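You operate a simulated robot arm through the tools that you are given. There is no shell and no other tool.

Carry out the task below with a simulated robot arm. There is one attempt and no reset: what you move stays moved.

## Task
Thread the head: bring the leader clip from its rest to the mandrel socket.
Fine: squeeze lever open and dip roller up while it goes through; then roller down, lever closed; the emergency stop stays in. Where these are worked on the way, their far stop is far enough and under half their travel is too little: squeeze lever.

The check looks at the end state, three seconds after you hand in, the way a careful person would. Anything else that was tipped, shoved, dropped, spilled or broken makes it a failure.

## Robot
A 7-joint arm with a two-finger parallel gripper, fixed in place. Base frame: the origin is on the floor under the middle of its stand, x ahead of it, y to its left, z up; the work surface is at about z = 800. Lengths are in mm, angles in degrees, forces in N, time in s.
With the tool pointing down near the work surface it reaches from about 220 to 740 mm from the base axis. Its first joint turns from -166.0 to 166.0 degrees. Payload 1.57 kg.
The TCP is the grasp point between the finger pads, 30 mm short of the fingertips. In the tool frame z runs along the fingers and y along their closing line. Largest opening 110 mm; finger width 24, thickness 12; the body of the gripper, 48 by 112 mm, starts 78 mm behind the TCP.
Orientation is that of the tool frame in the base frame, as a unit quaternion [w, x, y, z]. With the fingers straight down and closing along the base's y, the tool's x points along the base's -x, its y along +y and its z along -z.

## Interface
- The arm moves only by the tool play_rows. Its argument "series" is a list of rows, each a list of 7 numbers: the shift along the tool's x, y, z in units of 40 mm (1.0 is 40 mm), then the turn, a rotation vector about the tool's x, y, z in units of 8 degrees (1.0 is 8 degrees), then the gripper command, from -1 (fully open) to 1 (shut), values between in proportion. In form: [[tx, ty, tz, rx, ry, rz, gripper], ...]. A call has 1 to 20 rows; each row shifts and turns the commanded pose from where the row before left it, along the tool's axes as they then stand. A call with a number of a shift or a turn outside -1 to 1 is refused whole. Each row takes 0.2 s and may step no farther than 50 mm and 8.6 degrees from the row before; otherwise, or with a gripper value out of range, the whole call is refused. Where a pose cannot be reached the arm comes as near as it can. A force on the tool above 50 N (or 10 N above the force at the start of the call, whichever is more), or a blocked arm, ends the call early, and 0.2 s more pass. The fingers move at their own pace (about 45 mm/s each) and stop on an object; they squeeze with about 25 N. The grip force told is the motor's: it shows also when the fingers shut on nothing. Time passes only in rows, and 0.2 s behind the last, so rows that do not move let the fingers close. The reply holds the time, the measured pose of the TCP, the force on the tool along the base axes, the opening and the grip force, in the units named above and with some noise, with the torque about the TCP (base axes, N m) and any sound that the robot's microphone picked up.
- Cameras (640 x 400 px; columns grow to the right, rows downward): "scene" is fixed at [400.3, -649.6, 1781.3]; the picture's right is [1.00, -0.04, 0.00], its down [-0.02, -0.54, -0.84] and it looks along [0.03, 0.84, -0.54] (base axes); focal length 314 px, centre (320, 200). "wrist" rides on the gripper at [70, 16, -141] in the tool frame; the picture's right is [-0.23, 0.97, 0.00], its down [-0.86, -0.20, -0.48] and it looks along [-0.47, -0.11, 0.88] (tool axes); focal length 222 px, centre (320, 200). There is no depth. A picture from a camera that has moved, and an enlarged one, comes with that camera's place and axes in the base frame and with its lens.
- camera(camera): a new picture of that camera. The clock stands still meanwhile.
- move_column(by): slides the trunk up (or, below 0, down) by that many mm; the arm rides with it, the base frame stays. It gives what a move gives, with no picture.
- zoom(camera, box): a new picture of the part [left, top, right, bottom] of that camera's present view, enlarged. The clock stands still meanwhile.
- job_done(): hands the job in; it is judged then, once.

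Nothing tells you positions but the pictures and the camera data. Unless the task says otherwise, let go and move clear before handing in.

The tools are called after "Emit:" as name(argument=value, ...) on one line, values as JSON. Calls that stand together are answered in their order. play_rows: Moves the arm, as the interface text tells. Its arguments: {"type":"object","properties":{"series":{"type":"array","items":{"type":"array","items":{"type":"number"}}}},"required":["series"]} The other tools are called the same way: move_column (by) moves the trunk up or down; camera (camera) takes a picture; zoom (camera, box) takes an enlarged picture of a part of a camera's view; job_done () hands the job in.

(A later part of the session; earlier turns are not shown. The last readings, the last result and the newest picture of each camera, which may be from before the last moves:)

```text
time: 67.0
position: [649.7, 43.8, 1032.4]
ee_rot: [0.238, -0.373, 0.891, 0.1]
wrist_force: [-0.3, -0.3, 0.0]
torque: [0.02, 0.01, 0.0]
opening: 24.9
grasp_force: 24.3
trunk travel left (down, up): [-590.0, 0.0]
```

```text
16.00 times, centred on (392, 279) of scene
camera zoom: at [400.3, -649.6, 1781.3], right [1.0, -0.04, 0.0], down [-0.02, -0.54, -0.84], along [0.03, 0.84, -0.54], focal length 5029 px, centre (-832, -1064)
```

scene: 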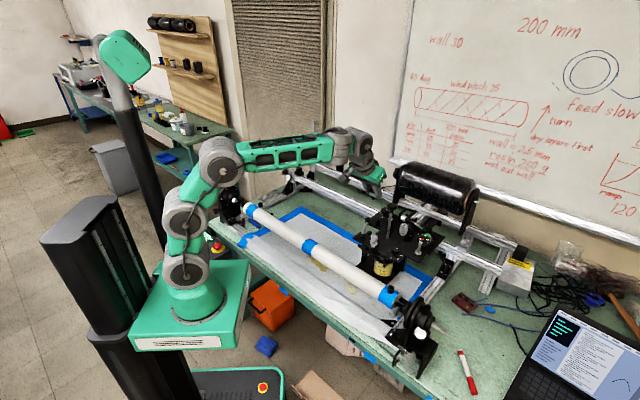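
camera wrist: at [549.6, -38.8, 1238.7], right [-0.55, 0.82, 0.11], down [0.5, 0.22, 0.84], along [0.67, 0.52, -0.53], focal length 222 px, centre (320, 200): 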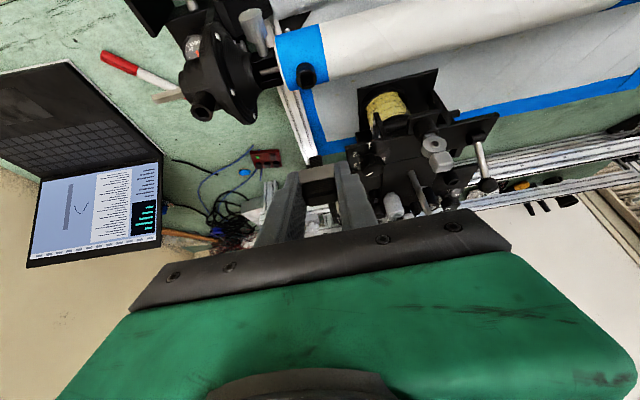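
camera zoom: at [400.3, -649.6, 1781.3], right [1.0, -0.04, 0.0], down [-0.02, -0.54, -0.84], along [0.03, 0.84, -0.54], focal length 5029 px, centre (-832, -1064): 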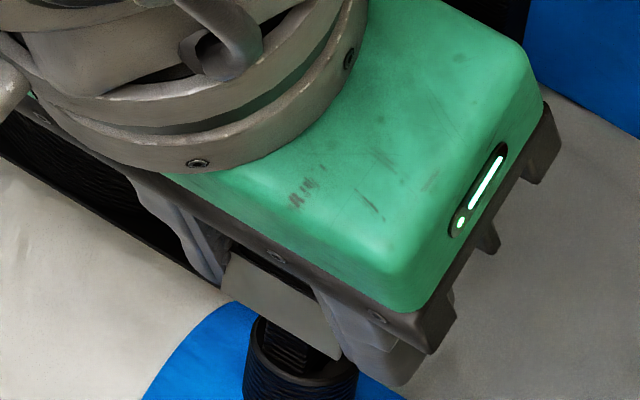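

The peg's mandrel-side face sits over the rim, so it must move back away from the mandrel. I'll feel for the rim with 1 mm steps first, to know the height exactly.

Emit:
play_rows(series=[[0.0125, 0, 0.02165, 0, 0, 0, 1], [0, 0, 0, 0, 0, 0, 1]])

Emit:
play_rows(series=[[0.0125, 0, 0.02165, 0, 0, 0, 1], [0, 0, 0, 0, 0, 0, 1]])

Emit:
zoom(camera="wrist", box=[295, 140, 335, 170])

```text
time: 67.6
position: [648.5, 41.7, 1031.2]
ee_rot: [0.238, -0.372, 0.892, 0.098]
wrist_force: [0.0, -0.3, 1.8]
torque: [0.01, 0.03, -0.01]
opening: 25.0
grasp_force: 24.6
trunk travel left (down, up): [-590.0, 0.0]
```

```text
time: 68.2
position: [649.0, 42.7, 1030.9]
ee_rot: [0.238, -0.373, 0.891, 0.099]
wrist_force: [1.4, 1.6, 0.3]
torque: [0.04, -0.03, -0.03]
opening: 24.9
grasp_force: 25.3
trunk travel left (down, up): [-590.0, 0.0]
```

```text
13.33 times, centred on (315, 155) of wrist
camera zoom: at [546.2, -39.4, 1117.8], right [-0.55, 0.82, 0.11], down [0.5, 0.22, 0.84], along [0.67, 0.52, -0.53], focal length 2962 px, centre (387, 800)
```

zoom: 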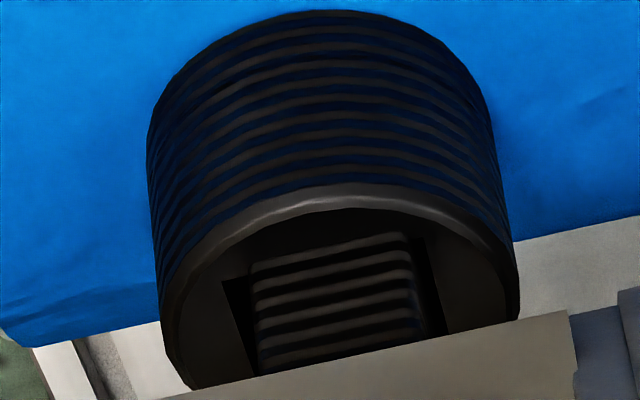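

The visible end of the peg is changing without any real force, which suggests it may be entering. I'll check whether the clip has shifted in the fingers.

Emit:
zoom(camera="wrist", box=[260, 110, 400, 210])

Emit:
zoom(camera="scene", box=[384, 278, 400, 288])

```text
4.00 times, centred on (330, 160) of wrist
camera zoom: at [546.2, -39.4, 1117.8], right [-0.55, 0.82, 0.11], down [0.5, 0.22, 0.84], along [0.67, 0.52, -0.53], focal length 888 px, centre (280, 360)
```

zoom: 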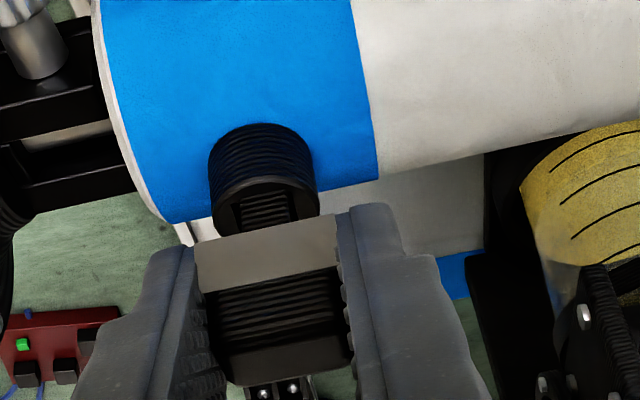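

```text
16.00 times, centred on (392, 283) of scene
camera zoom: at [400.3, -649.6, 1781.3], right [1.0, -0.04, 0.0], down [-0.02, -0.54, -0.84], along [0.03, 0.84, -0.54], focal length 5029 px, centre (-832, -1128)
```

zoom: 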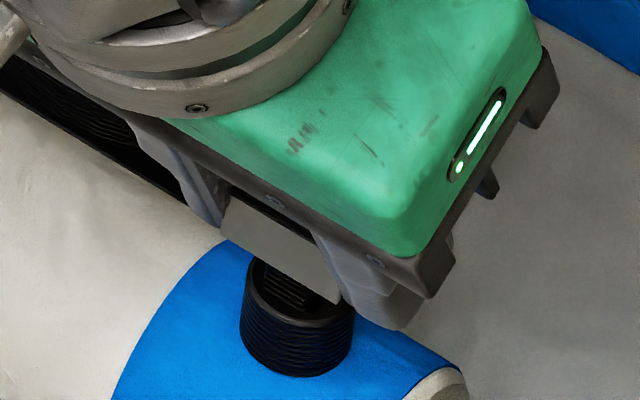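

The clip hasn't slipped, but the peg is about 3 mm too close to the mandrel side. I'll lift 5 mm, shift it back 3 mm, and look again.

Emit:
play_rows(series=[[-0.0313, 0, -0.054, 0, 0, 0, 1], [-0.0313, 0, -0.054, 0, 0, 0, 1], [-0.065, 0, 0.0375, 0, 0, 0, 1], [0, 0, 0, 0, 0, 0, 1]])

Emit:
zoom(camera="wrist", box=[295, 135, 335, 165])

Emit:
zoom(camera="scene", box=[384, 276, 400, 286])

```text
time: 69.2
position: [653.0, 43.5, 1034.6]
ee_rot: [0.239, -0.372, 0.892, 0.099]
wrist_force: [0.3, 0.1, -0.2]
torque: [0.0, 0.02, -0.01]
opening: 25.0
grasp_force: 24.7
trunk travel left (down, up): [-590.0, 0.0]
```

```text
13.33 times, centred on (315, 150) of wrist
camera zoom: at [548.9, -37.0, 1123.2], right [-0.55, 0.82, 0.11], down [0.5, 0.22, 0.84], along [0.67, 0.52, -0.53], focal length 2962 px, centre (387, 867)
```

zoom: 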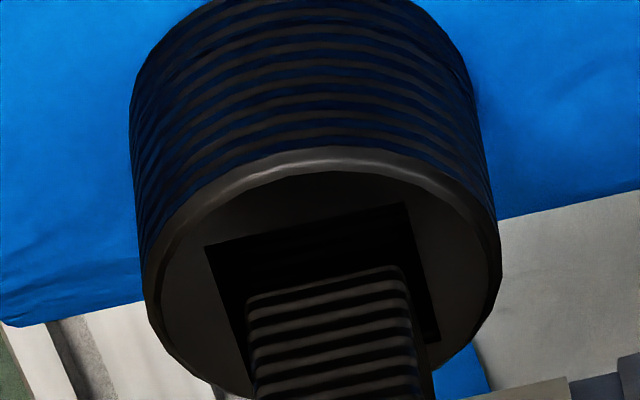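

```text
16.00 times, centred on (392, 281) of scene
camera zoom: at [400.3, -649.6, 1781.3], right [1.0, -0.04, 0.0], down [-0.02, -0.54, -0.84], along [0.03, 0.84, -0.54], focal length 5029 px, centre (-832, -1096)
```

zoom: 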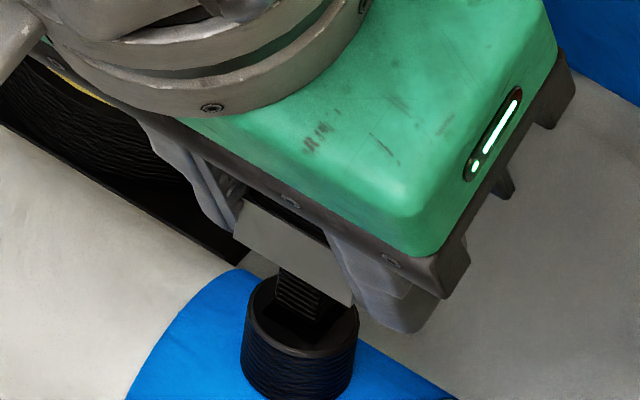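

Now it sits about 1.6 mm too far back and half a millimetre to the side. I'll make that correction and lower gently.

Emit:
play_rows(series=[[0.037, -0.0125, -0.021, 0, 0, 0, 1], [0, 0, 0, 0, 0, 0, 1]])

Emit:
zoom(camera="wrist", box=[295, 135, 335, 165])

```text
time: 69.8
position: [652.2, 42.1, 1035.6]
ee_rot: [0.238, -0.373, 0.891, 0.1]
wrist_force: [-0.8, 0.0, 0.1]
torque: [-0.05, -0.01, 0.03]
opening: 24.8
grasp_force: 25.3
trunk travel left (down, up): [-590.0, 0.0]
```

```text
13.33 times, centred on (315, 150) of wrist
camera zoom: at [548.2, -38.7, 1123.5], right [-0.55, 0.82, 0.11], down [0.5, 0.22, 0.84], along [0.67, 0.52, -0.53], focal length 2962 px, centre (387, 867)
```

zoom: 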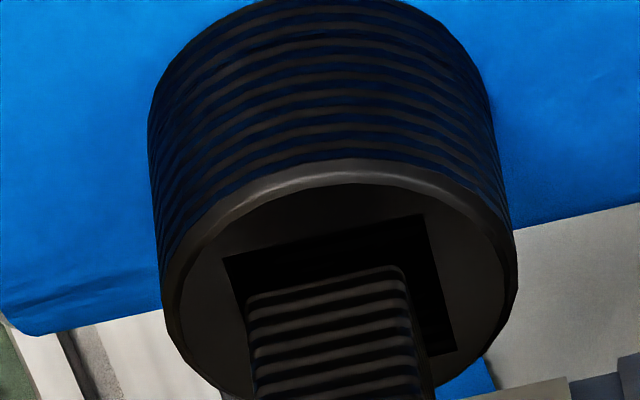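

The peg is now well placed over the hole. I'll descend in 1 mm steps and watch the forces.

Emit:
play_rows(series=[[0.006, 0.009, -0.003, 0, 0, 0, 1], [0.0125, 0, 0.02165, 0, 0, 0, 1], [0.0125, 0, 0.02165, 0, 0, 0, 1], [0.0125, 0, 0.02165, 0, 0, 0, 1], [0.0125, 0, 0.02165, 0, 0, 0, 1], [0, 0, 0, 0, 0, 0, 1]])

Emit:
zoom(camera="wrist", box=[295, 140, 335, 170])

Emit:
zoom(camera="scene", box=[384, 276, 400, 286])

```text
time: 71.2
position: [651.4, 42.6, 1032.7]
ee_rot: [0.238, -0.372, 0.892, 0.099]
wrist_force: [0.1, -0.5, -1.1]
torque: [-0.02, 0.0, 0.01]
opening: 24.7
grasp_force: 25.1
trunk travel left (down, up): [-590.0, 0.0]
```

```text
13.33 times, centred on (315, 155) of wrist
camera zoom: at [547.8, -38.7, 1119.4], right [-0.55, 0.82, 0.11], down [0.5, 0.22, 0.84], along [0.67, 0.52, -0.53], focal length 2962 px, centre (387, 800)
```

zoom: 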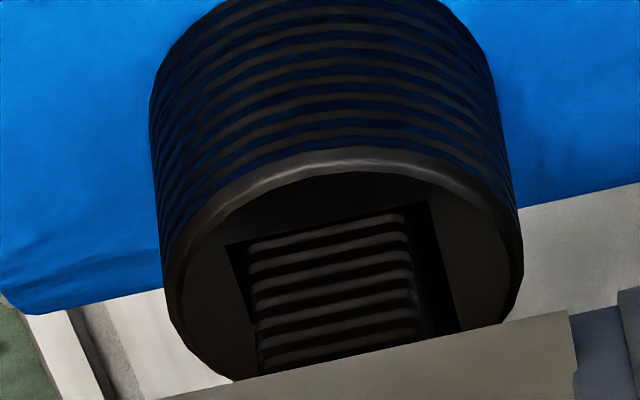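

```text
16.00 times, centred on (392, 281) of scene
camera zoom: at [400.3, -649.6, 1781.3], right [1.0, -0.04, 0.0], down [-0.02, -0.54, -0.84], along [0.03, 0.84, -0.54], focal length 5029 px, centre (-832, -1096)
```

zoom: 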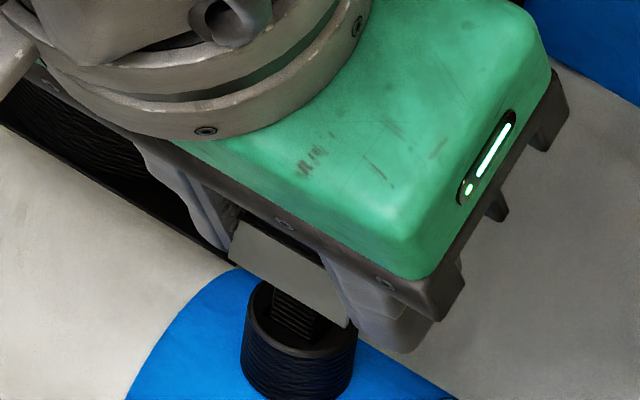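

The peg tip is now inside the hole with even gaps. I'll continue down in 1 mm steps until it seats.

Emit:
play_rows(series=[[0.0125, 0, 0.02165, 0, 0, 0, 1], [0.0125, 0, 0.02165, 0, 0, 0, 1], [0.0125, 0, 0.02165, 0, 0, 0, 1], [0.0125, 0, 0.02165, 0, 0, 0, 1], [0, 0, 0, 0, 0, 0, 1]])

Emit:
zoom(camera="wrist", box=[295, 140, 335, 170])

```text
time: 72.4
position: [652.0, 43.1, 1026.9]
ee_rot: [0.237, -0.373, 0.892, 0.1]
wrist_force: [-0.7, -0.3, 0.5]
torque: [0.01, 0.0, 0.03]
opening: 24.8
grasp_force: 24.9
trunk travel left (down, up): [-590.0, 0.0]
```

```text
13.33 times, centred on (315, 155) of wrist
camera zoom: at [547.7, -38.6, 1115.4], right [-0.55, 0.82, 0.11], down [0.5, 0.22, 0.84], along [0.67, 0.52, -0.53], focal length 2962 px, centre (387, 800)
```

zoom: 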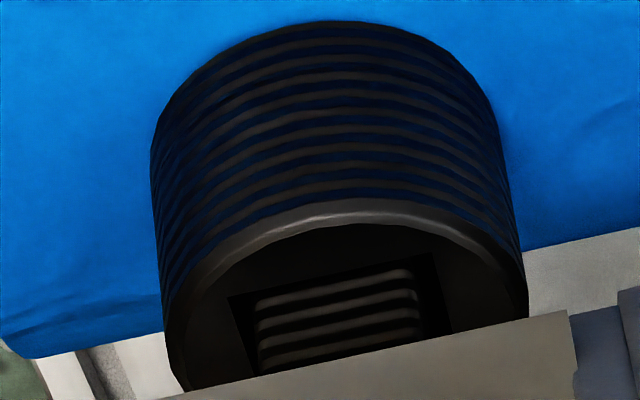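

The peg slides in freely with gaps on every side. I'll continue down until the block seats on the socket.

Emit:
play_rows(series=[[0.0125, 0, 0.02165, 0, 0, 0, 1], [0.0125, 0, 0.02165, 0, 0, 0, 1], [0.0125, 0, 0.02165, 0, 0, 0, 1], [0, 0, 0, 0, 0, 0, 1]])

Emit:
zoom(camera="scene", box=[384, 278, 400, 288])

Emit:
zoom(camera="wrist", box=[295, 140, 345, 175])

```text
time: 73.4
position: [651.0, 42.1, 1025.0]
ee_rot: [0.239, -0.373, 0.891, 0.1]
wrist_force: [-0.1, 0.1, -0.5]
torque: [0.03, -0.01, 0.0]
opening: 24.7
grasp_force: 25.0
trunk travel left (down, up): [-590.0, 0.0]
```

```text
16.00 times, centred on (392, 283) of scene
camera zoom: at [400.3, -649.6, 1781.3], right [1.0, -0.04, 0.0], down [-0.02, -0.54, -0.84], along [0.03, 0.84, -0.54], focal length 5029 px, centre (-832, -1128)
```

zoom: 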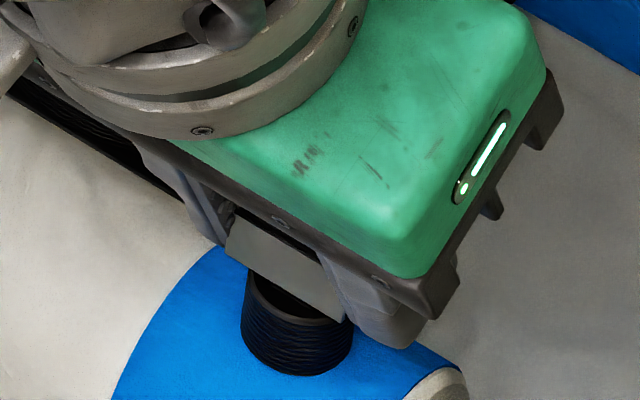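

```text
11.43 times, centred on (320, 158) of wrist
camera zoom: at [548.0, -38.8, 1111.7], right [-0.55, 0.82, 0.11], down [0.5, 0.22, 0.84], along [0.67, 0.52, -0.53], focal length 2538 px, centre (320, 686)
```

zoom: 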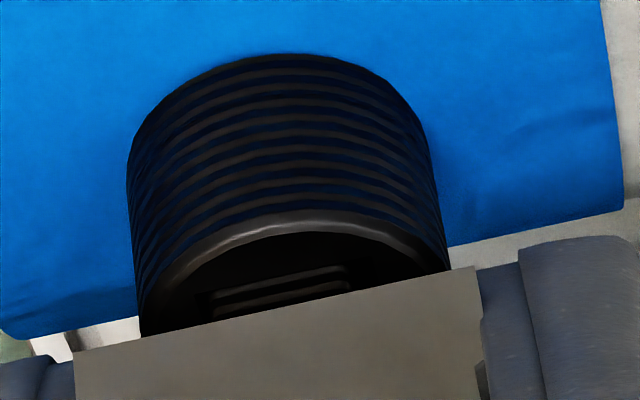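

Still free; a little more to go. I'll keep lowering 1 mm at a time until I feel the seat.

Emit:
play_rows(series=[[0.0125, 0, 0.02165, 0, 0, 0, 1], [0.0125, 0, 0.02165, 0, 0, 0, 1], [0, 0, 0, 0, 0, 0, 1]])

Emit:
play_rows(series=[[0.0125, 0, 0.02165, 0, 0, 0, 1], [0, 0, 0, 0, 0, 0, 1]])

Emit:
play_rows(series=[[0.0125, 0, 0.02165, 0, 0, 0, 1], [0, 0, 0, 0, 0, 0, 1]])

Emit:
zoom(camera="wrist", box=[260, 110, 400, 210])

Emit:
zoom(camera="scene", box=[384, 278, 400, 288])

```text
time: 74.2
position: [650.7, 43.6, 1022.9]
ee_rot: [0.239, -0.372, 0.891, 0.099]
wrist_force: [0.5, 0.2, 5.8]
torque: [0.01, -0.01, -0.02]
opening: 24.7
grasp_force: 24.9
trunk travel left (down, up): [-590.0, 0.0]
```

```text
time: 74.8
position: [651.2, 42.4, 1022.5]
ee_rot: [0.241, -0.372, 0.891, 0.098]
wrist_force: [0.7, -2.8, 12.3]
torque: [-0.05, -0.13, -0.03]
opening: 24.9
grasp_force: 25.2
trunk travel left (down, up): [-590.0, 0.0]
```

```text
time: 75.4
position: [650.9, 43.3, 1023.4]
ee_rot: [0.241, -0.373, 0.891, 0.097]
wrist_force: [1.1, -2.7, 21.2]
torque: [0.01, -0.16, -0.01]
opening: 24.6
grasp_force: 24.6
trunk travel left (down, up): [-590.0, 0.0]
```

```text
4.00 times, centred on (330, 160) of wrist
camera zoom: at [547.1, -38.7, 1109.8], right [-0.55, 0.82, 0.11], down [0.49, 0.22, 0.84], along [0.67, 0.52, -0.53], focal length 888 px, centre (280, 360)
```

zoom: 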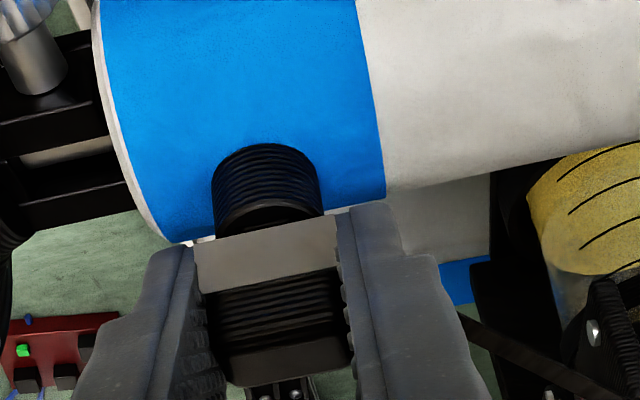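

```text
16.00 times, centred on (392, 283) of scene
camera zoom: at [400.3, -649.6, 1781.3], right [1.0, -0.04, 0.0], down [-0.02, -0.54, -0.84], along [0.03, 0.84, -0.54], focal length 5029 px, centre (-832, -1128)
```

zoom: 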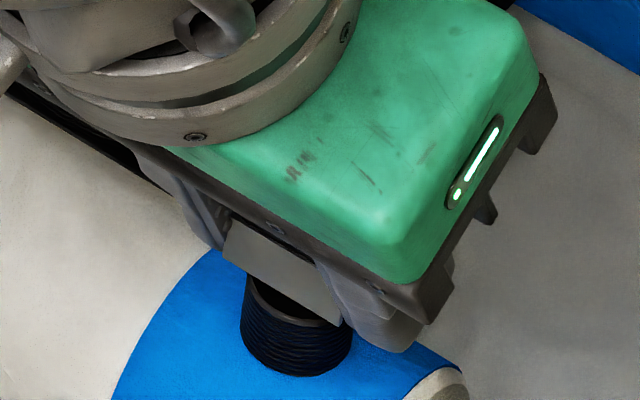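

The clip is seated: a firm counterforce at the expected height. I'll take the pressure off and let go slowly.

Emit:
play_rows(series=[[-0.025, 0, -0.0433, 0, 0, 0, 1], [0, 0, 0, 0, 0, 0, 0.5], [0, 0, 0, 0, 0, 0, 0.3], [0, 0, 0, 0, 0, 0, 0.2], [0, 0, 0, 0, 0, 0, 0.2]])

Emit:
zoom(camera="wrist", box=[260, 110, 400, 210])

Emit:
zoom(camera="scene", box=[376, 268, 408, 288])

```text
time: 76.6
position: [650.6, 43.1, 1023.1]
ee_rot: [0.238, -0.372, 0.892, 0.099]
wrist_force: [-0.2, 0.0, -0.3]
torque: [-0.02, 0.01, 0.02]
opening: 43.9
grasp_force: 0.0
trunk travel left (down, up): [-590.0, 0.0]
```

```text
4.00 times, centred on (330, 160) of wrist
camera zoom: at [547.3, -38.5, 1110.1], right [-0.55, 0.82, 0.11], down [0.5, 0.22, 0.84], along [0.67, 0.52, -0.53], focal length 888 px, centre (280, 360)
```

zoom: 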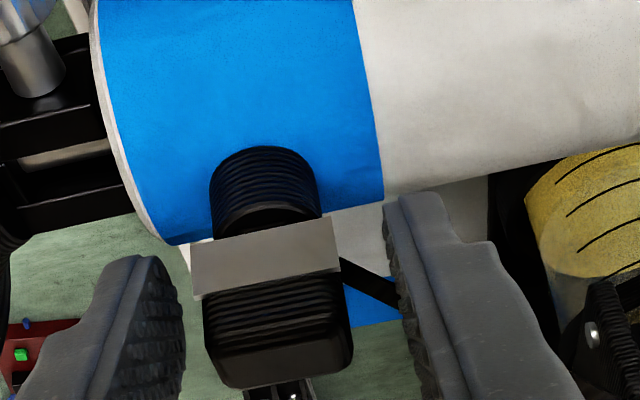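

```text
16.00 times, centred on (392, 278) of scene
camera zoom: at [400.3, -649.6, 1781.3], right [1.0, -0.04, 0.0], down [-0.02, -0.54, -0.84], along [0.03, 0.84, -0.54], focal length 5029 px, centre (-832, -1048)
```

zoom: 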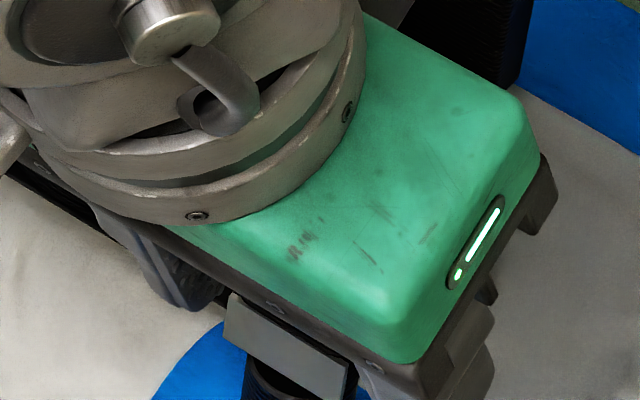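

The clip stands upright in the socket on its own. I'll withdraw along the tool's axis, clear of the clip and the tow.

Emit:
play_rows(series=[[0, 0, -0.3, 0, 0, 0, 0.2], [0, 0, -0.6, 0, 0, 0, 0.2], [0, 0, -0.9, 0, 0, 0, 0.2], [0, 0, -0.9, 0, 0, 0, 0.2], [0, 0, -0.9, 0, 0, 0, 0.2]])

Emit:
camera(camera="wrist")

Emit:
zoom(camera="scene", box=[340, 180, 480, 320])

```text
time: 77.8
position: [599.7, -8.0, 1149.8]
ee_rot: [0.239, -0.372, 0.892, 0.099]
wrist_force: [-0.5, -0.5, 0.1]
torque: [-0.01, 0.03, 0.03]
opening: 44.0
grasp_force: 0.0
trunk travel left (down, up): [-590.0, 0.0]
```

```text
taken
camera wrist: at [497.0, -89.8, 1237.1], right [-0.55, 0.82, 0.11], down [0.5, 0.22, 0.84], along [0.67, 0.52, -0.53], focal length 222 px, centre (320, 200)
```

wrist: 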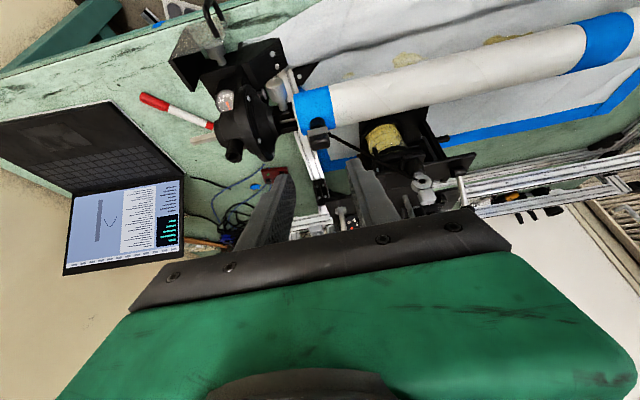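

```text
2.86 times, centred on (410, 250) of scene
camera zoom: at [400.3, -649.6, 1781.3], right [1.0, -0.04, 0.0], down [-0.02, -0.54, -0.84], along [0.03, 0.84, -0.54], focal length 898 px, centre (63, 57)
```

zoom: 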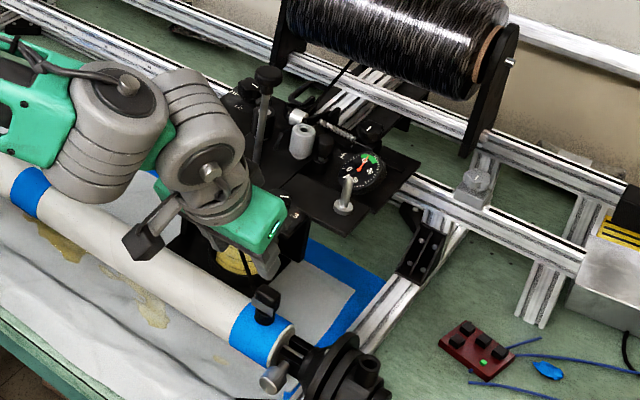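

The clip sits in the mandrel socket. I'll look at how the tow now runs across the head before going to the knob.

Emit:
zoom(camera="scene", box=[370, 195, 434, 235])

Emit:
zoom(camera="scene", box=[370, 235, 434, 295])

Emit:
zoom(camera="wrist", box=[290, 100, 480, 220])

```text
10.00 times, centred on (402, 215) of scene
camera zoom: at [400.3, -649.6, 1781.3], right [1.0, -0.04, 0.0], down [-0.02, -0.54, -0.84], along [0.03, 0.84, -0.54], focal length 3143 px, centre (-500, 50)
```

zoom: 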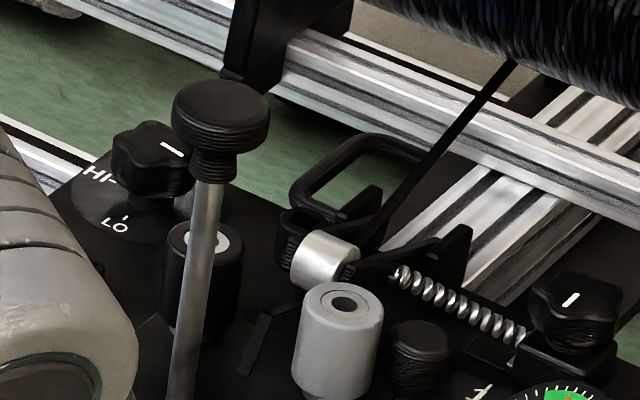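

```text
6.67 times, centred on (402, 265) of scene
camera zoom: at [400.3, -649.6, 1781.3], right [1.0, -0.04, 0.0], down [-0.02, -0.54, -0.84], along [0.03, 0.84, -0.54], focal length 2095 px, centre (-227, -233)
```

zoom: 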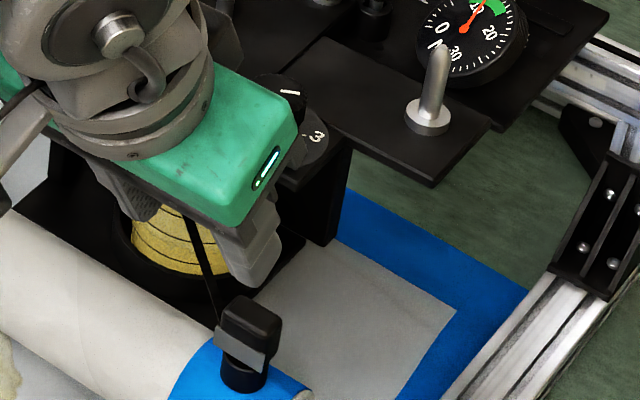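

```text
3.33 times, centred on (385, 160) of wrist
camera zoom: at [497.0, -89.8, 1237.1], right [-0.55, 0.82, 0.11], down [0.5, 0.22, 0.84], along [0.67, 0.52, -0.53], focal length 740 px, centre (103, 333)
```

zoom: 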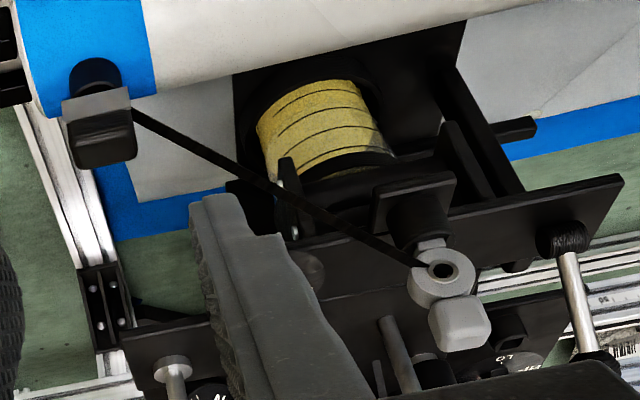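

The tow has threaded itself through the eye and the head to the clip. Now I'll shut the fingers and move above the raised knob to push the dip roller back down.

Emit:
play_rows(series=[[-0.677, 0.457, -0.477, 0, 0, 0, 0.6], [-0.677, 0.457, -0.477, 0, 0, 0, 1], [-0.677, 0.457, -0.477, 0, 0, 0, 1], [-0.656, 0.366, 0.32, 0, 0, 0, 1], [-0.656, 0.366, 0.32, 0, 0, 0, 1], [-0.656, 0.366, 0.32, 0, 0, 0, 1], [-0.656, 0.366, 0.32, 0, 0, 0, 1], [-0.656, 0.366, 0.32, 0, 0, 0, 1], [0, 0, 0, 0, 0, 0, 1]])

Emit:
camera(camera="wrist")

Emit:
zoom(camera="scene", box=[330, 140, 450, 240])

```text
time: 79.8
position: [641.3, 215.1, 1247.4]
ee_rot: [0.238, -0.372, 0.892, 0.099]
wrist_force: [-0.5, 0.0, 0.6]
torque: [-0.02, -0.02, -0.01]
opening: 0.0
grasp_force: 21.4
trunk travel left (down, up): [-590.0, 0.0]
```

```text
taken
camera wrist: at [538.9, 133.5, 1334.5], right [-0.55, 0.82, 0.11], down [0.5, 0.22, 0.84], along [0.67, 0.52, -0.53], focal length 222 px, centre (320, 200)
```

wrist: 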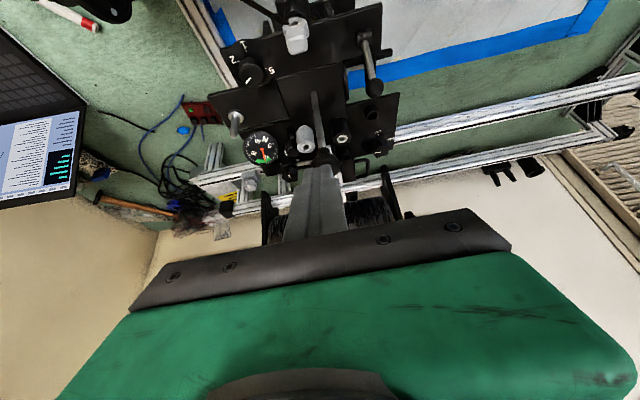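

```text
4.00 times, centred on (390, 190) of scene
camera zoom: at [400.3, -649.6, 1781.3], right [1.0, -0.04, 0.0], down [-0.02, -0.54, -0.84], along [0.03, 0.84, -0.54], focal length 1257 px, centre (40, 240)
```

zoom: 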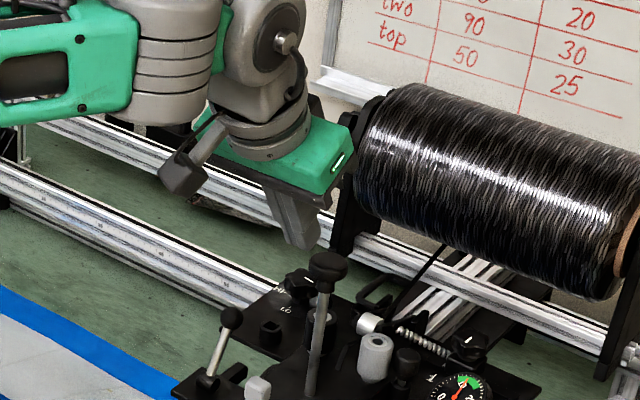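

Clear so far. I'll move directly over the knob, still above it, and check.

Emit:
play_rows(series=[[-0.555, 0.04, 0.5, 0, 0, 0, 1], [-0.555, 0.04, 0.5, 0, 0, 0, 1], [0, 0, 0, 0, 0, 0, 1]])

Emit:
zoom(camera="wrist", box=[260, 110, 400, 210])

Emit:
zoom(camera="scene", box=[360, 180, 424, 220])

```text
time: 80.6
position: [680.8, 259.5, 1235.3]
ee_rot: [0.237, -0.372, 0.892, 0.099]
wrist_force: [0.2, 0.8, -0.6]
torque: [0.0, -0.05, 0.01]
opening: 0.0
grasp_force: 21.2
trunk travel left (down, up): [-590.0, 0.0]
```

```text
4.00 times, centred on (330, 160) of wrist
camera zoom: at [577.0, 176.8, 1322.8], right [-0.55, 0.82, 0.11], down [0.49, 0.22, 0.84], along [0.67, 0.52, -0.53], focal length 888 px, centre (280, 360)
```

zoom: 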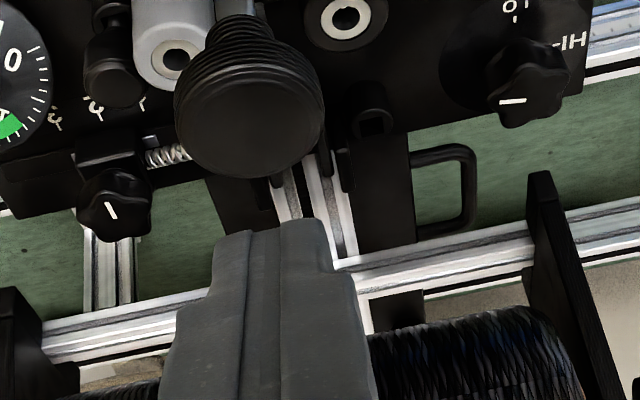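

```text
10.00 times, centred on (392, 200) of scene
camera zoom: at [400.3, -649.6, 1781.3], right [1.0, -0.04, 0.0], down [-0.02, -0.54, -0.84], along [0.03, 0.84, -0.54], focal length 3143 px, centre (-400, 200)
```

zoom: 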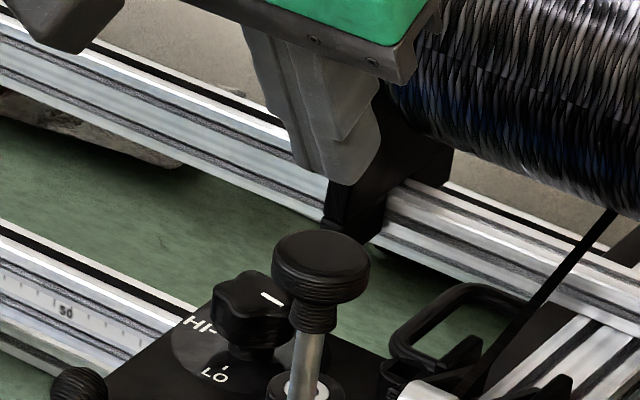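

The tips are lined up above the knob. I'll shift 4 mm to centre on it and press down in small steps.

Emit:
play_rows(series=[[0.0865, 0, -0.05, 0, 0, 0, 1], [0.075, 0, 0.13, 0, 0, 0, 1], [0.075, 0, 0.13, 0, 0, 0, 1], [0.075, 0, 0.13, 0, 0, 0, 1], [0.075, 0, 0.13, 0, 0, 0, 1], [0.075, 0, 0.13, 0, 0, 0, 1], [0.05, 0, 0.0866, 0, 0, 0, 1]])

Emit:
zoom(camera="scene", box=[360, 185, 424, 225])

Emit:
zoom(camera="wrist", box=[260, 110, 400, 210])

```text
time: 82.2
position: [678.0, 256.6, 1201.1]
ee_rot: [0.238, -0.372, 0.892, 0.1]
wrist_force: [0.4, -0.5, 0.0]
torque: [-0.03, 0.02, -0.02]
opening: 0.0
grasp_force: 21.4
trunk travel left (down, up): [-590.0, 0.0]
```

```text
10.00 times, centred on (392, 205) of scene
camera zoom: at [400.3, -649.6, 1781.3], right [1.0, -0.04, 0.0], down [-0.02, -0.54, -0.84], along [0.03, 0.84, -0.54], focal length 3143 px, centre (-400, 150)
```

zoom: 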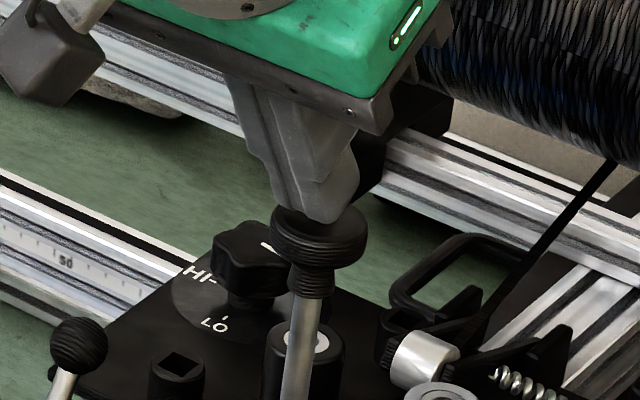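

```text
4.00 times, centred on (330, 160) of wrist
camera zoom: at [574.0, 174.8, 1287.7], right [-0.55, 0.82, 0.11], down [0.5, 0.22, 0.84], along [0.67, 0.52, -0.53], focal length 888 px, centre (280, 360)
```

zoom: 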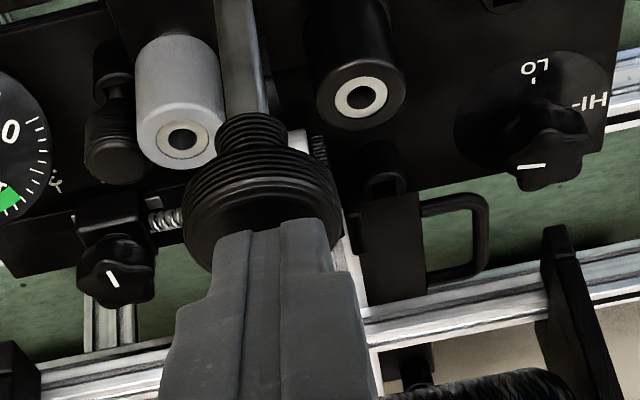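

The tips are on the knob and it is going down with almost no force. I'll continue pressing down.

Emit:
play_rows(series=[[0.075, 0, 0.13, 0, 0, 0, 1], [0.075, 0, 0.13, 0, 0, 0, 1], [0.075, 0, 0.13, 0, 0, 0, 1], [0.075, 0, 0.13, 0, 0, 0, 1], [0.075, 0, 0.13, 0, 0, 0, 1], [0.075, 0, 0.13, 0, 0, 0, 1]])

Emit:
zoom(camera="scene", box=[360, 195, 424, 235])

Emit:
zoom(camera="wrist", box=[260, 110, 400, 210])

```text
time: 83.6
position: [677.5, 256.7, 1165.1]
ee_rot: [0.239, -0.372, 0.891, 0.099]
wrist_force: [-0.6, 1.4, 1.9]
torque: [0.01, 0.0, 0.04]
opening: 0.0
grasp_force: 21.0
trunk travel left (down, up): [-590.0, 0.0]
```

```text
10.00 times, centred on (392, 215) of scene
camera zoom: at [400.3, -649.6, 1781.3], right [1.0, -0.04, 0.0], down [-0.02, -0.54, -0.84], along [0.03, 0.84, -0.54], focal length 3143 px, centre (-400, 50)
```

zoom: 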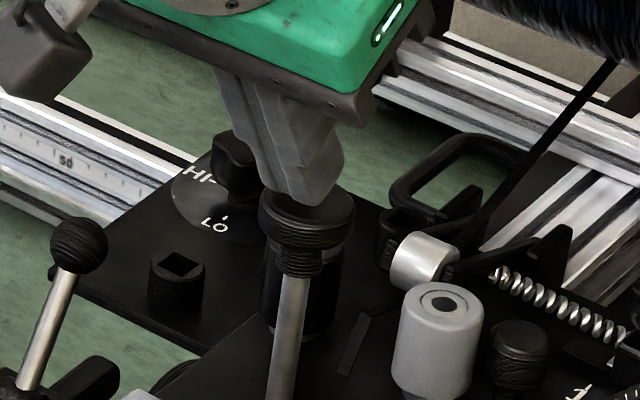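

```text
4.00 times, centred on (330, 160) of wrist
camera zoom: at [573.1, 174.9, 1252.5], right [-0.55, 0.82, 0.11], down [0.49, 0.22, 0.84], along [0.67, 0.52, -0.53], focal length 888 px, centre (280, 360)
```

zoom: 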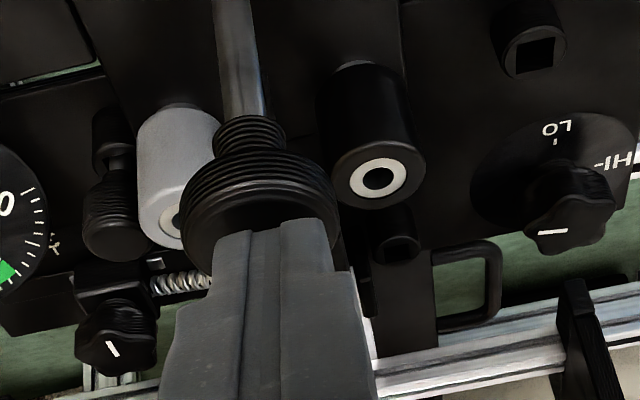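

The knob follows down steadily. I'll continue another 48 mm.

Emit:
play_rows(series=[[0.075, 0, 0.13, 0, 0, 0, 1], [0.075, 0, 0.13, 0, 0, 0, 1], [0.075, 0, 0.13, 0, 0, 0, 1], [0.075, 0, 0.13, 0, 0, 0, 1], [0.075, 0, 0.13, 0, 0, 0, 1], [0.075, 0, 0.13, 0, 0, 0, 1], [0.075, 0, 0.13, 0, 0, 0, 1], [0.0625, 0, 0.108, 0, 0, 0, 1]])

Emit:
zoom(camera="scene", box=[360, 205, 424, 245])

Emit:
zoom(camera="wrist", box=[260, 110, 400, 210])

```text
time: 85.4
position: [676.7, 255.8, 1117.8]
ee_rot: [0.239, -0.372, 0.891, 0.099]
wrist_force: [0.9, 0.1, 2.0]
torque: [-0.01, -0.02, -0.02]
opening: 0.0
grasp_force: 21.1
trunk travel left (down, up): [-590.0, 0.0]
```

```text
10.00 times, centred on (392, 225) of scene
camera zoom: at [400.3, -649.6, 1781.3], right [1.0, -0.04, 0.0], down [-0.02, -0.54, -0.84], along [0.03, 0.84, -0.54], focal length 3143 px, centre (-400, -50)
```

zoom: 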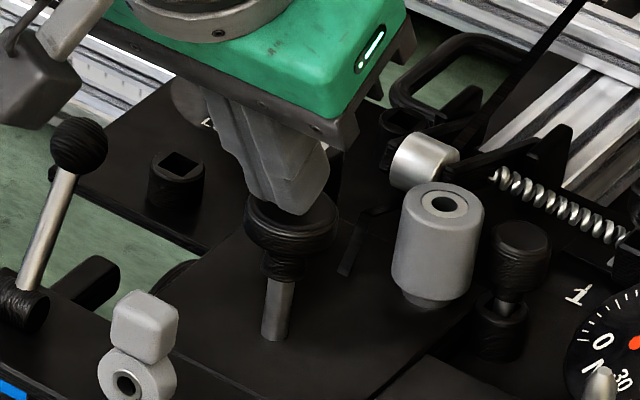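

```text
4.00 times, centred on (330, 160) of wrist
camera zoom: at [573.6, 173.9, 1204.7], right [-0.55, 0.82, 0.11], down [0.49, 0.22, 0.84], along [0.67, 0.52, -0.53], focal length 888 px, centre (280, 360)
```

zoom: 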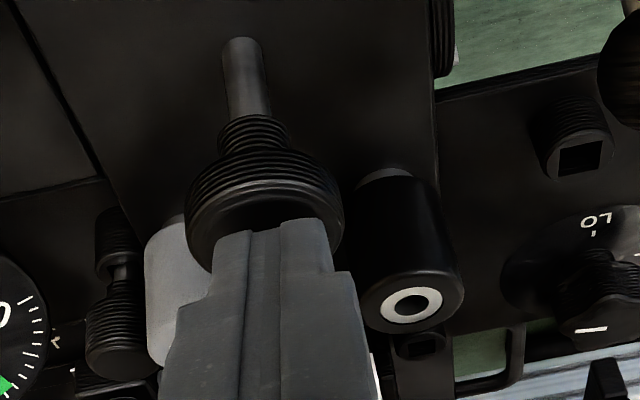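

About 15 mm of travel should be left. I'll go on in 3 mm steps until the bottom stop is felt.

Emit:
play_rows(series=[[0.0375, 0, 0.065, 0, 0, 0, 1], [0.0375, 0, 0.065, 0, 0, 0, 1], [0.0375, 0, 0.065, 0, 0, 0, 1], [0.0375, 0, 0.065, 0, 0, 0, 1]])

Emit:
play_rows(series=[[0.025, 0, 0.0433, 0, 0, 0, 1], [0.025, 0, 0.0433, 0, 0, 0, 1]])

Emit:
zoom(camera="scene", box=[360, 205, 424, 245])

```text
time: 86.4
position: [677.1, 256.7, 1104.5]
ee_rot: [0.238, -0.372, 0.892, 0.099]
wrist_force: [0.1, 0.7, 0.3]
torque: [-0.05, 0.01, -0.01]
opening: 0.0
grasp_force: 21.1
trunk travel left (down, up): [-590.0, 0.0]
```

```text
time: 87.0
position: [677.8, 256.1, 1101.9]
ee_rot: [0.238, -0.373, 0.891, 0.099]
wrist_force: [0.6, 0.3, 1.7]
torque: [0.03, -0.03, -0.03]
opening: 0.3
grasp_force: 21.5
trunk travel left (down, up): [-590.0, 0.0]
```

```text
10.00 times, centred on (392, 225) of scene
camera zoom: at [400.3, -649.6, 1781.3], right [1.0, -0.04, 0.0], down [-0.02, -0.54, -0.84], along [0.03, 0.84, -0.54], focal length 3143 px, centre (-400, -50)
```

zoom: 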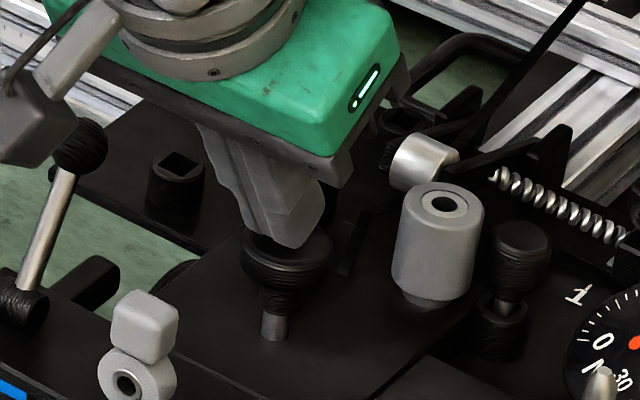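

Nearly down. I'll continue with 2 mm steps to the stop.

Emit:
play_rows(series=[[0.025, 0, 0.0433, 0, 0, 0, 1], [0, 0, 0, 0, 0, 0, 1]])

Emit:
play_rows(series=[[0.025, 0, 0.0433, 0, 0, 0, 1], [0, 0, 0, 0, 0, 0, 1]])

Emit:
play_rows(series=[[0.025, 0, 0.0433, 0, 0, 0, 1], [0, 0, 0, 0, 0, 0, 1]])

Emit:
zoom(camera="scene", box=[360, 205, 424, 245])

```text
time: 87.6
position: [676.6, 256.7, 1098.8]
ee_rot: [0.238, -0.373, 0.891, 0.1]
wrist_force: [0.2, -0.5, 0.5]
torque: [0.01, -0.01, 0.0]
opening: 0.3
grasp_force: 21.1
trunk travel left (down, up): [-590.0, 0.0]
```

```text
time: 88.2
position: [676.9, 256.0, 1096.7]
ee_rot: [0.238, -0.373, 0.891, 0.1]
wrist_force: [0.1, 0.4, 1.6]
torque: [-0.01, 0.0, 0.01]
opening: 0.1
grasp_force: 21.3
trunk travel left (down, up): [-590.0, 0.0]
```

```text
time: 88.8
position: [677.6, 256.6, 1097.1]
ee_rot: [0.24, -0.373, 0.891, 0.099]
wrist_force: [-1.0, 0.0, 4.9]
torque: [0.01, 0.02, 0.01]
opening: 0.0
grasp_force: 21.4
trunk travel left (down, up): [-590.0, 0.0]
```

```text
10.00 times, centred on (392, 225) of scene
camera zoom: at [400.3, -649.6, 1781.3], right [1.0, -0.04, 0.0], down [-0.02, -0.54, -0.84], along [0.03, 0.84, -0.54], focal length 3143 px, centre (-400, -50)
```

zoom: 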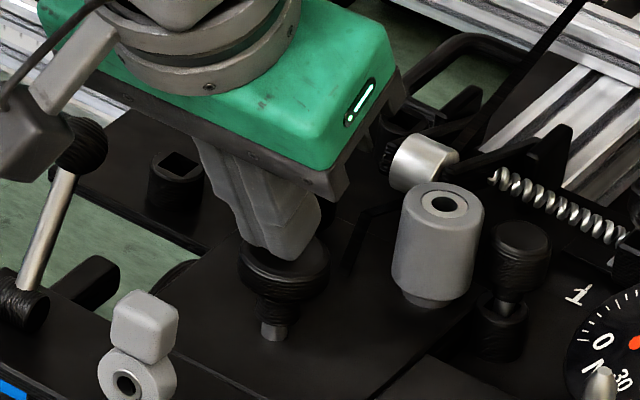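

A counterforce begins to build. Two more millimetres will confirm the bottom stop.

Emit:
play_rows(series=[[0.025, 0, 0.0433, 0, 0, 0, 1], [0.025, 0, 0.0433, 0, 0, 0, 1], [0, 0, 0, 0, 0, 0, 1]])

Emit:
zoom(camera="scene", box=[360, 205, 424, 245])

```text
time: 89.6
position: [676.7, 255.7, 1095.8]
ee_rot: [0.241, -0.373, 0.891, 0.098]
wrist_force: [-1.0, -1.3, 21.0]
torque: [0.04, -0.02, 0.16]
opening: 0.0
grasp_force: 21.3
trunk travel left (down, up): [-590.0, 0.0]
```

```text
10.00 times, centred on (392, 225) of scene
camera zoom: at [400.3, -649.6, 1781.3], right [1.0, -0.04, 0.0], down [-0.02, -0.54, -0.84], along [0.03, 0.84, -0.54], focal length 3143 px, centre (-400, -50)
```

zoom: 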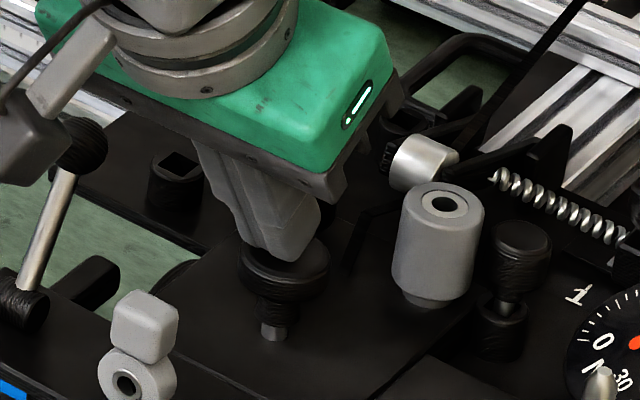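

The dip roller is back at its lower stop. I'll lift off the knob, reduce the tilt, and move to the back side of the ball lever to close it.

Emit:
play_rows(series=[[-0.125, 0, -0.2165, 0, 0, 0, 1], [-0.25, 0, -0.433, 0, 0, 0, 1], [-0.375, 0, -0.65, 0, 0, 0, 1], [0, 0, 0, 0, 0.94, 0, 1], [0, 0, 0, 0, 0.94, 0, 1], [-0.147, 0.63, 0.04, 0, 0, 0, 1], [-0.147, 0.63, 0.04, 0, 0, 0, 1], [-0.147, 0.63, 0.04, 0, 0, 0, 1], [0, 0, 0, 0, 0, 0, 1]])

Emit:
camera(camera="wrist")

Emit:
zoom(camera="scene", box=[340, 180, 436, 240])

```text
time: 91.6
position: [636.4, 323.2, 1150.4]
ee_rot: [0.119, -0.382, 0.915, 0.05]
wrist_force: [-0.5, -0.3, 0.2]
torque: [0.01, 0.01, 0.02]
opening: 0.0
grasp_force: 21.0
trunk travel left (down, up): [-590.0, 0.0]
```

```text
taken
camera wrist: at [551.6, 261.6, 1269.3], right [-0.54, 0.84, 0.06], down [0.64, 0.36, 0.68], along [0.55, 0.4, -0.73], focal length 222 px, centre (320, 200)
```

wrist: 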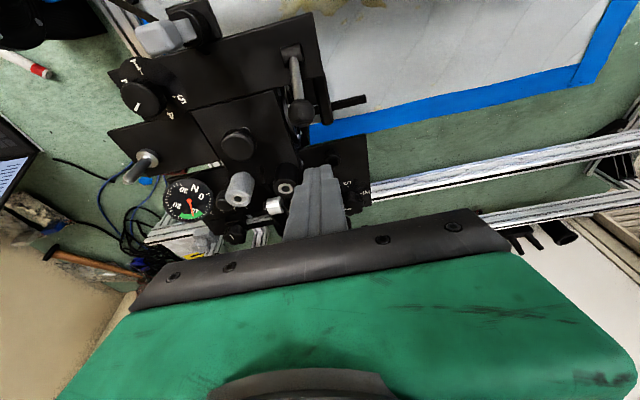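

```text
6.67 times, centred on (388, 210) of scene
camera zoom: at [400.3, -649.6, 1781.3], right [1.0, -0.04, 0.0], down [-0.02, -0.54, -0.84], along [0.03, 0.84, -0.54], focal length 2095 px, centre (-133, 133)
```

zoom: 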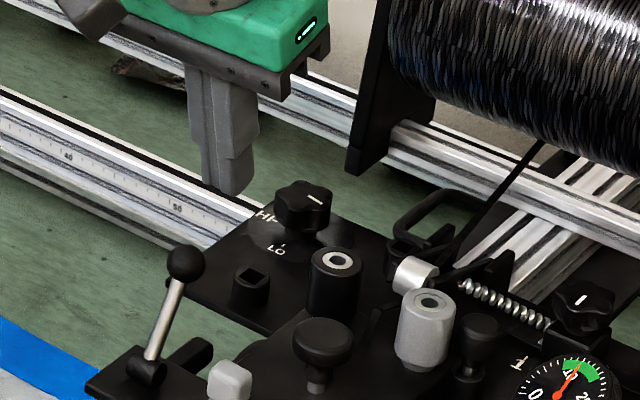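

The roller knob is down and the gauge now shows some tension. I'll locate the ball precisely before lowering behind it.

Emit:
zoom(camera="wrist", box=[260, 40, 400, 220])

Emit:
zoom(camera="wrist", box=[280, 90, 340, 140])

```text
2.22 times, centred on (330, 130) of wrist
camera zoom: at [551.6, 261.6, 1269.3], right [-0.54, 0.84, 0.06], down [0.64, 0.36, 0.68], along [0.55, 0.4, -0.73], focal length 494 px, centre (298, 356)
```

zoom: 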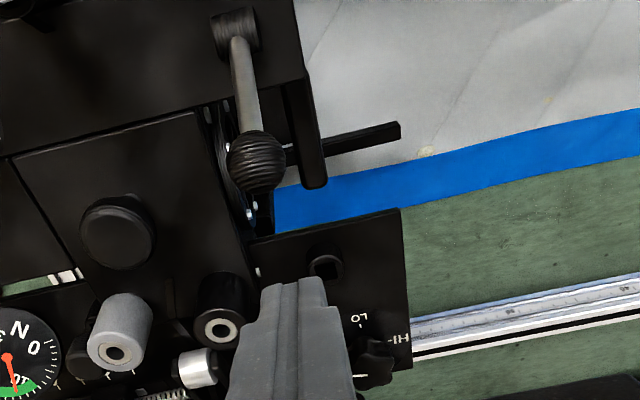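

```text
8.00 times, centred on (310, 115) of wrist
camera zoom: at [551.6, 261.6, 1269.3], right [-0.54, 0.84, 0.06], down [0.64, 0.36, 0.68], along [0.55, 0.4, -0.73], focal length 1777 px, centre (400, 880)
```

zoom: 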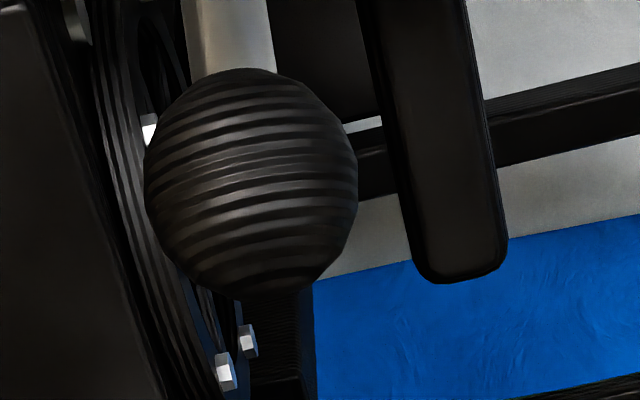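

The ball is at about (616, 297, 1079). I'll lower behind it with the fingers shut, leaving about 13 mm of gap.

Emit:
play_rows(series=[[0.117, -0.033, 0.435, 0, 0, 0, 1], [0.117, -0.033, 0.435, 0, 0, 0, 1], [0.117, -0.033, 0.435, 0, 0, 0, 1], [0, 0, 0, 0, 0, 0, 1]])

Emit:
zoom(camera="scene", box=[350, 195, 414, 235])

Emit:
camera(camera="wrist")

```text
time: 92.6
position: [639.0, 320.8, 1095.7]
ee_rot: [0.119, -0.383, 0.915, 0.05]
wrist_force: [-0.2, 0.1, 0.1]
torque: [-0.01, -0.01, 0.03]
opening: 0.0
grasp_force: 21.4
trunk travel left (down, up): [-590.0, 0.0]
```

```text
10.00 times, centred on (382, 215) of scene
camera zoom: at [400.3, -649.6, 1781.3], right [1.0, -0.04, 0.0], down [-0.02, -0.54, -0.84], along [0.03, 0.84, -0.54], focal length 3143 px, centre (-300, 50)
```

zoom: 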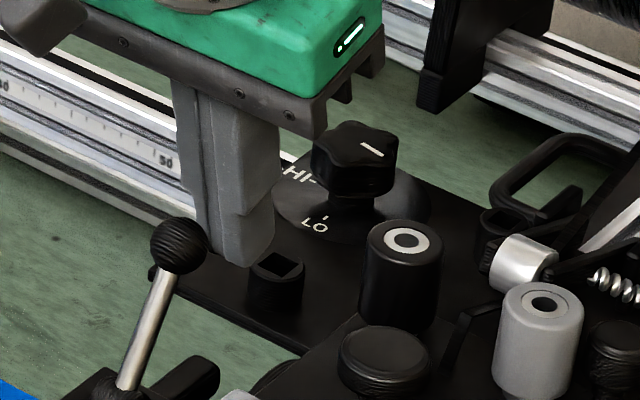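

```text
taken
camera wrist: at [553.4, 257.6, 1215.2], right [-0.54, 0.84, 0.06], down [0.64, 0.36, 0.68], along [0.55, 0.4, -0.73], focal length 222 px, centre (320, 200)
```

wrist: 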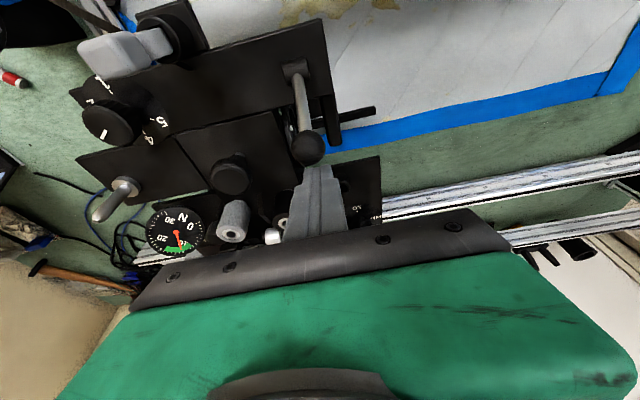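

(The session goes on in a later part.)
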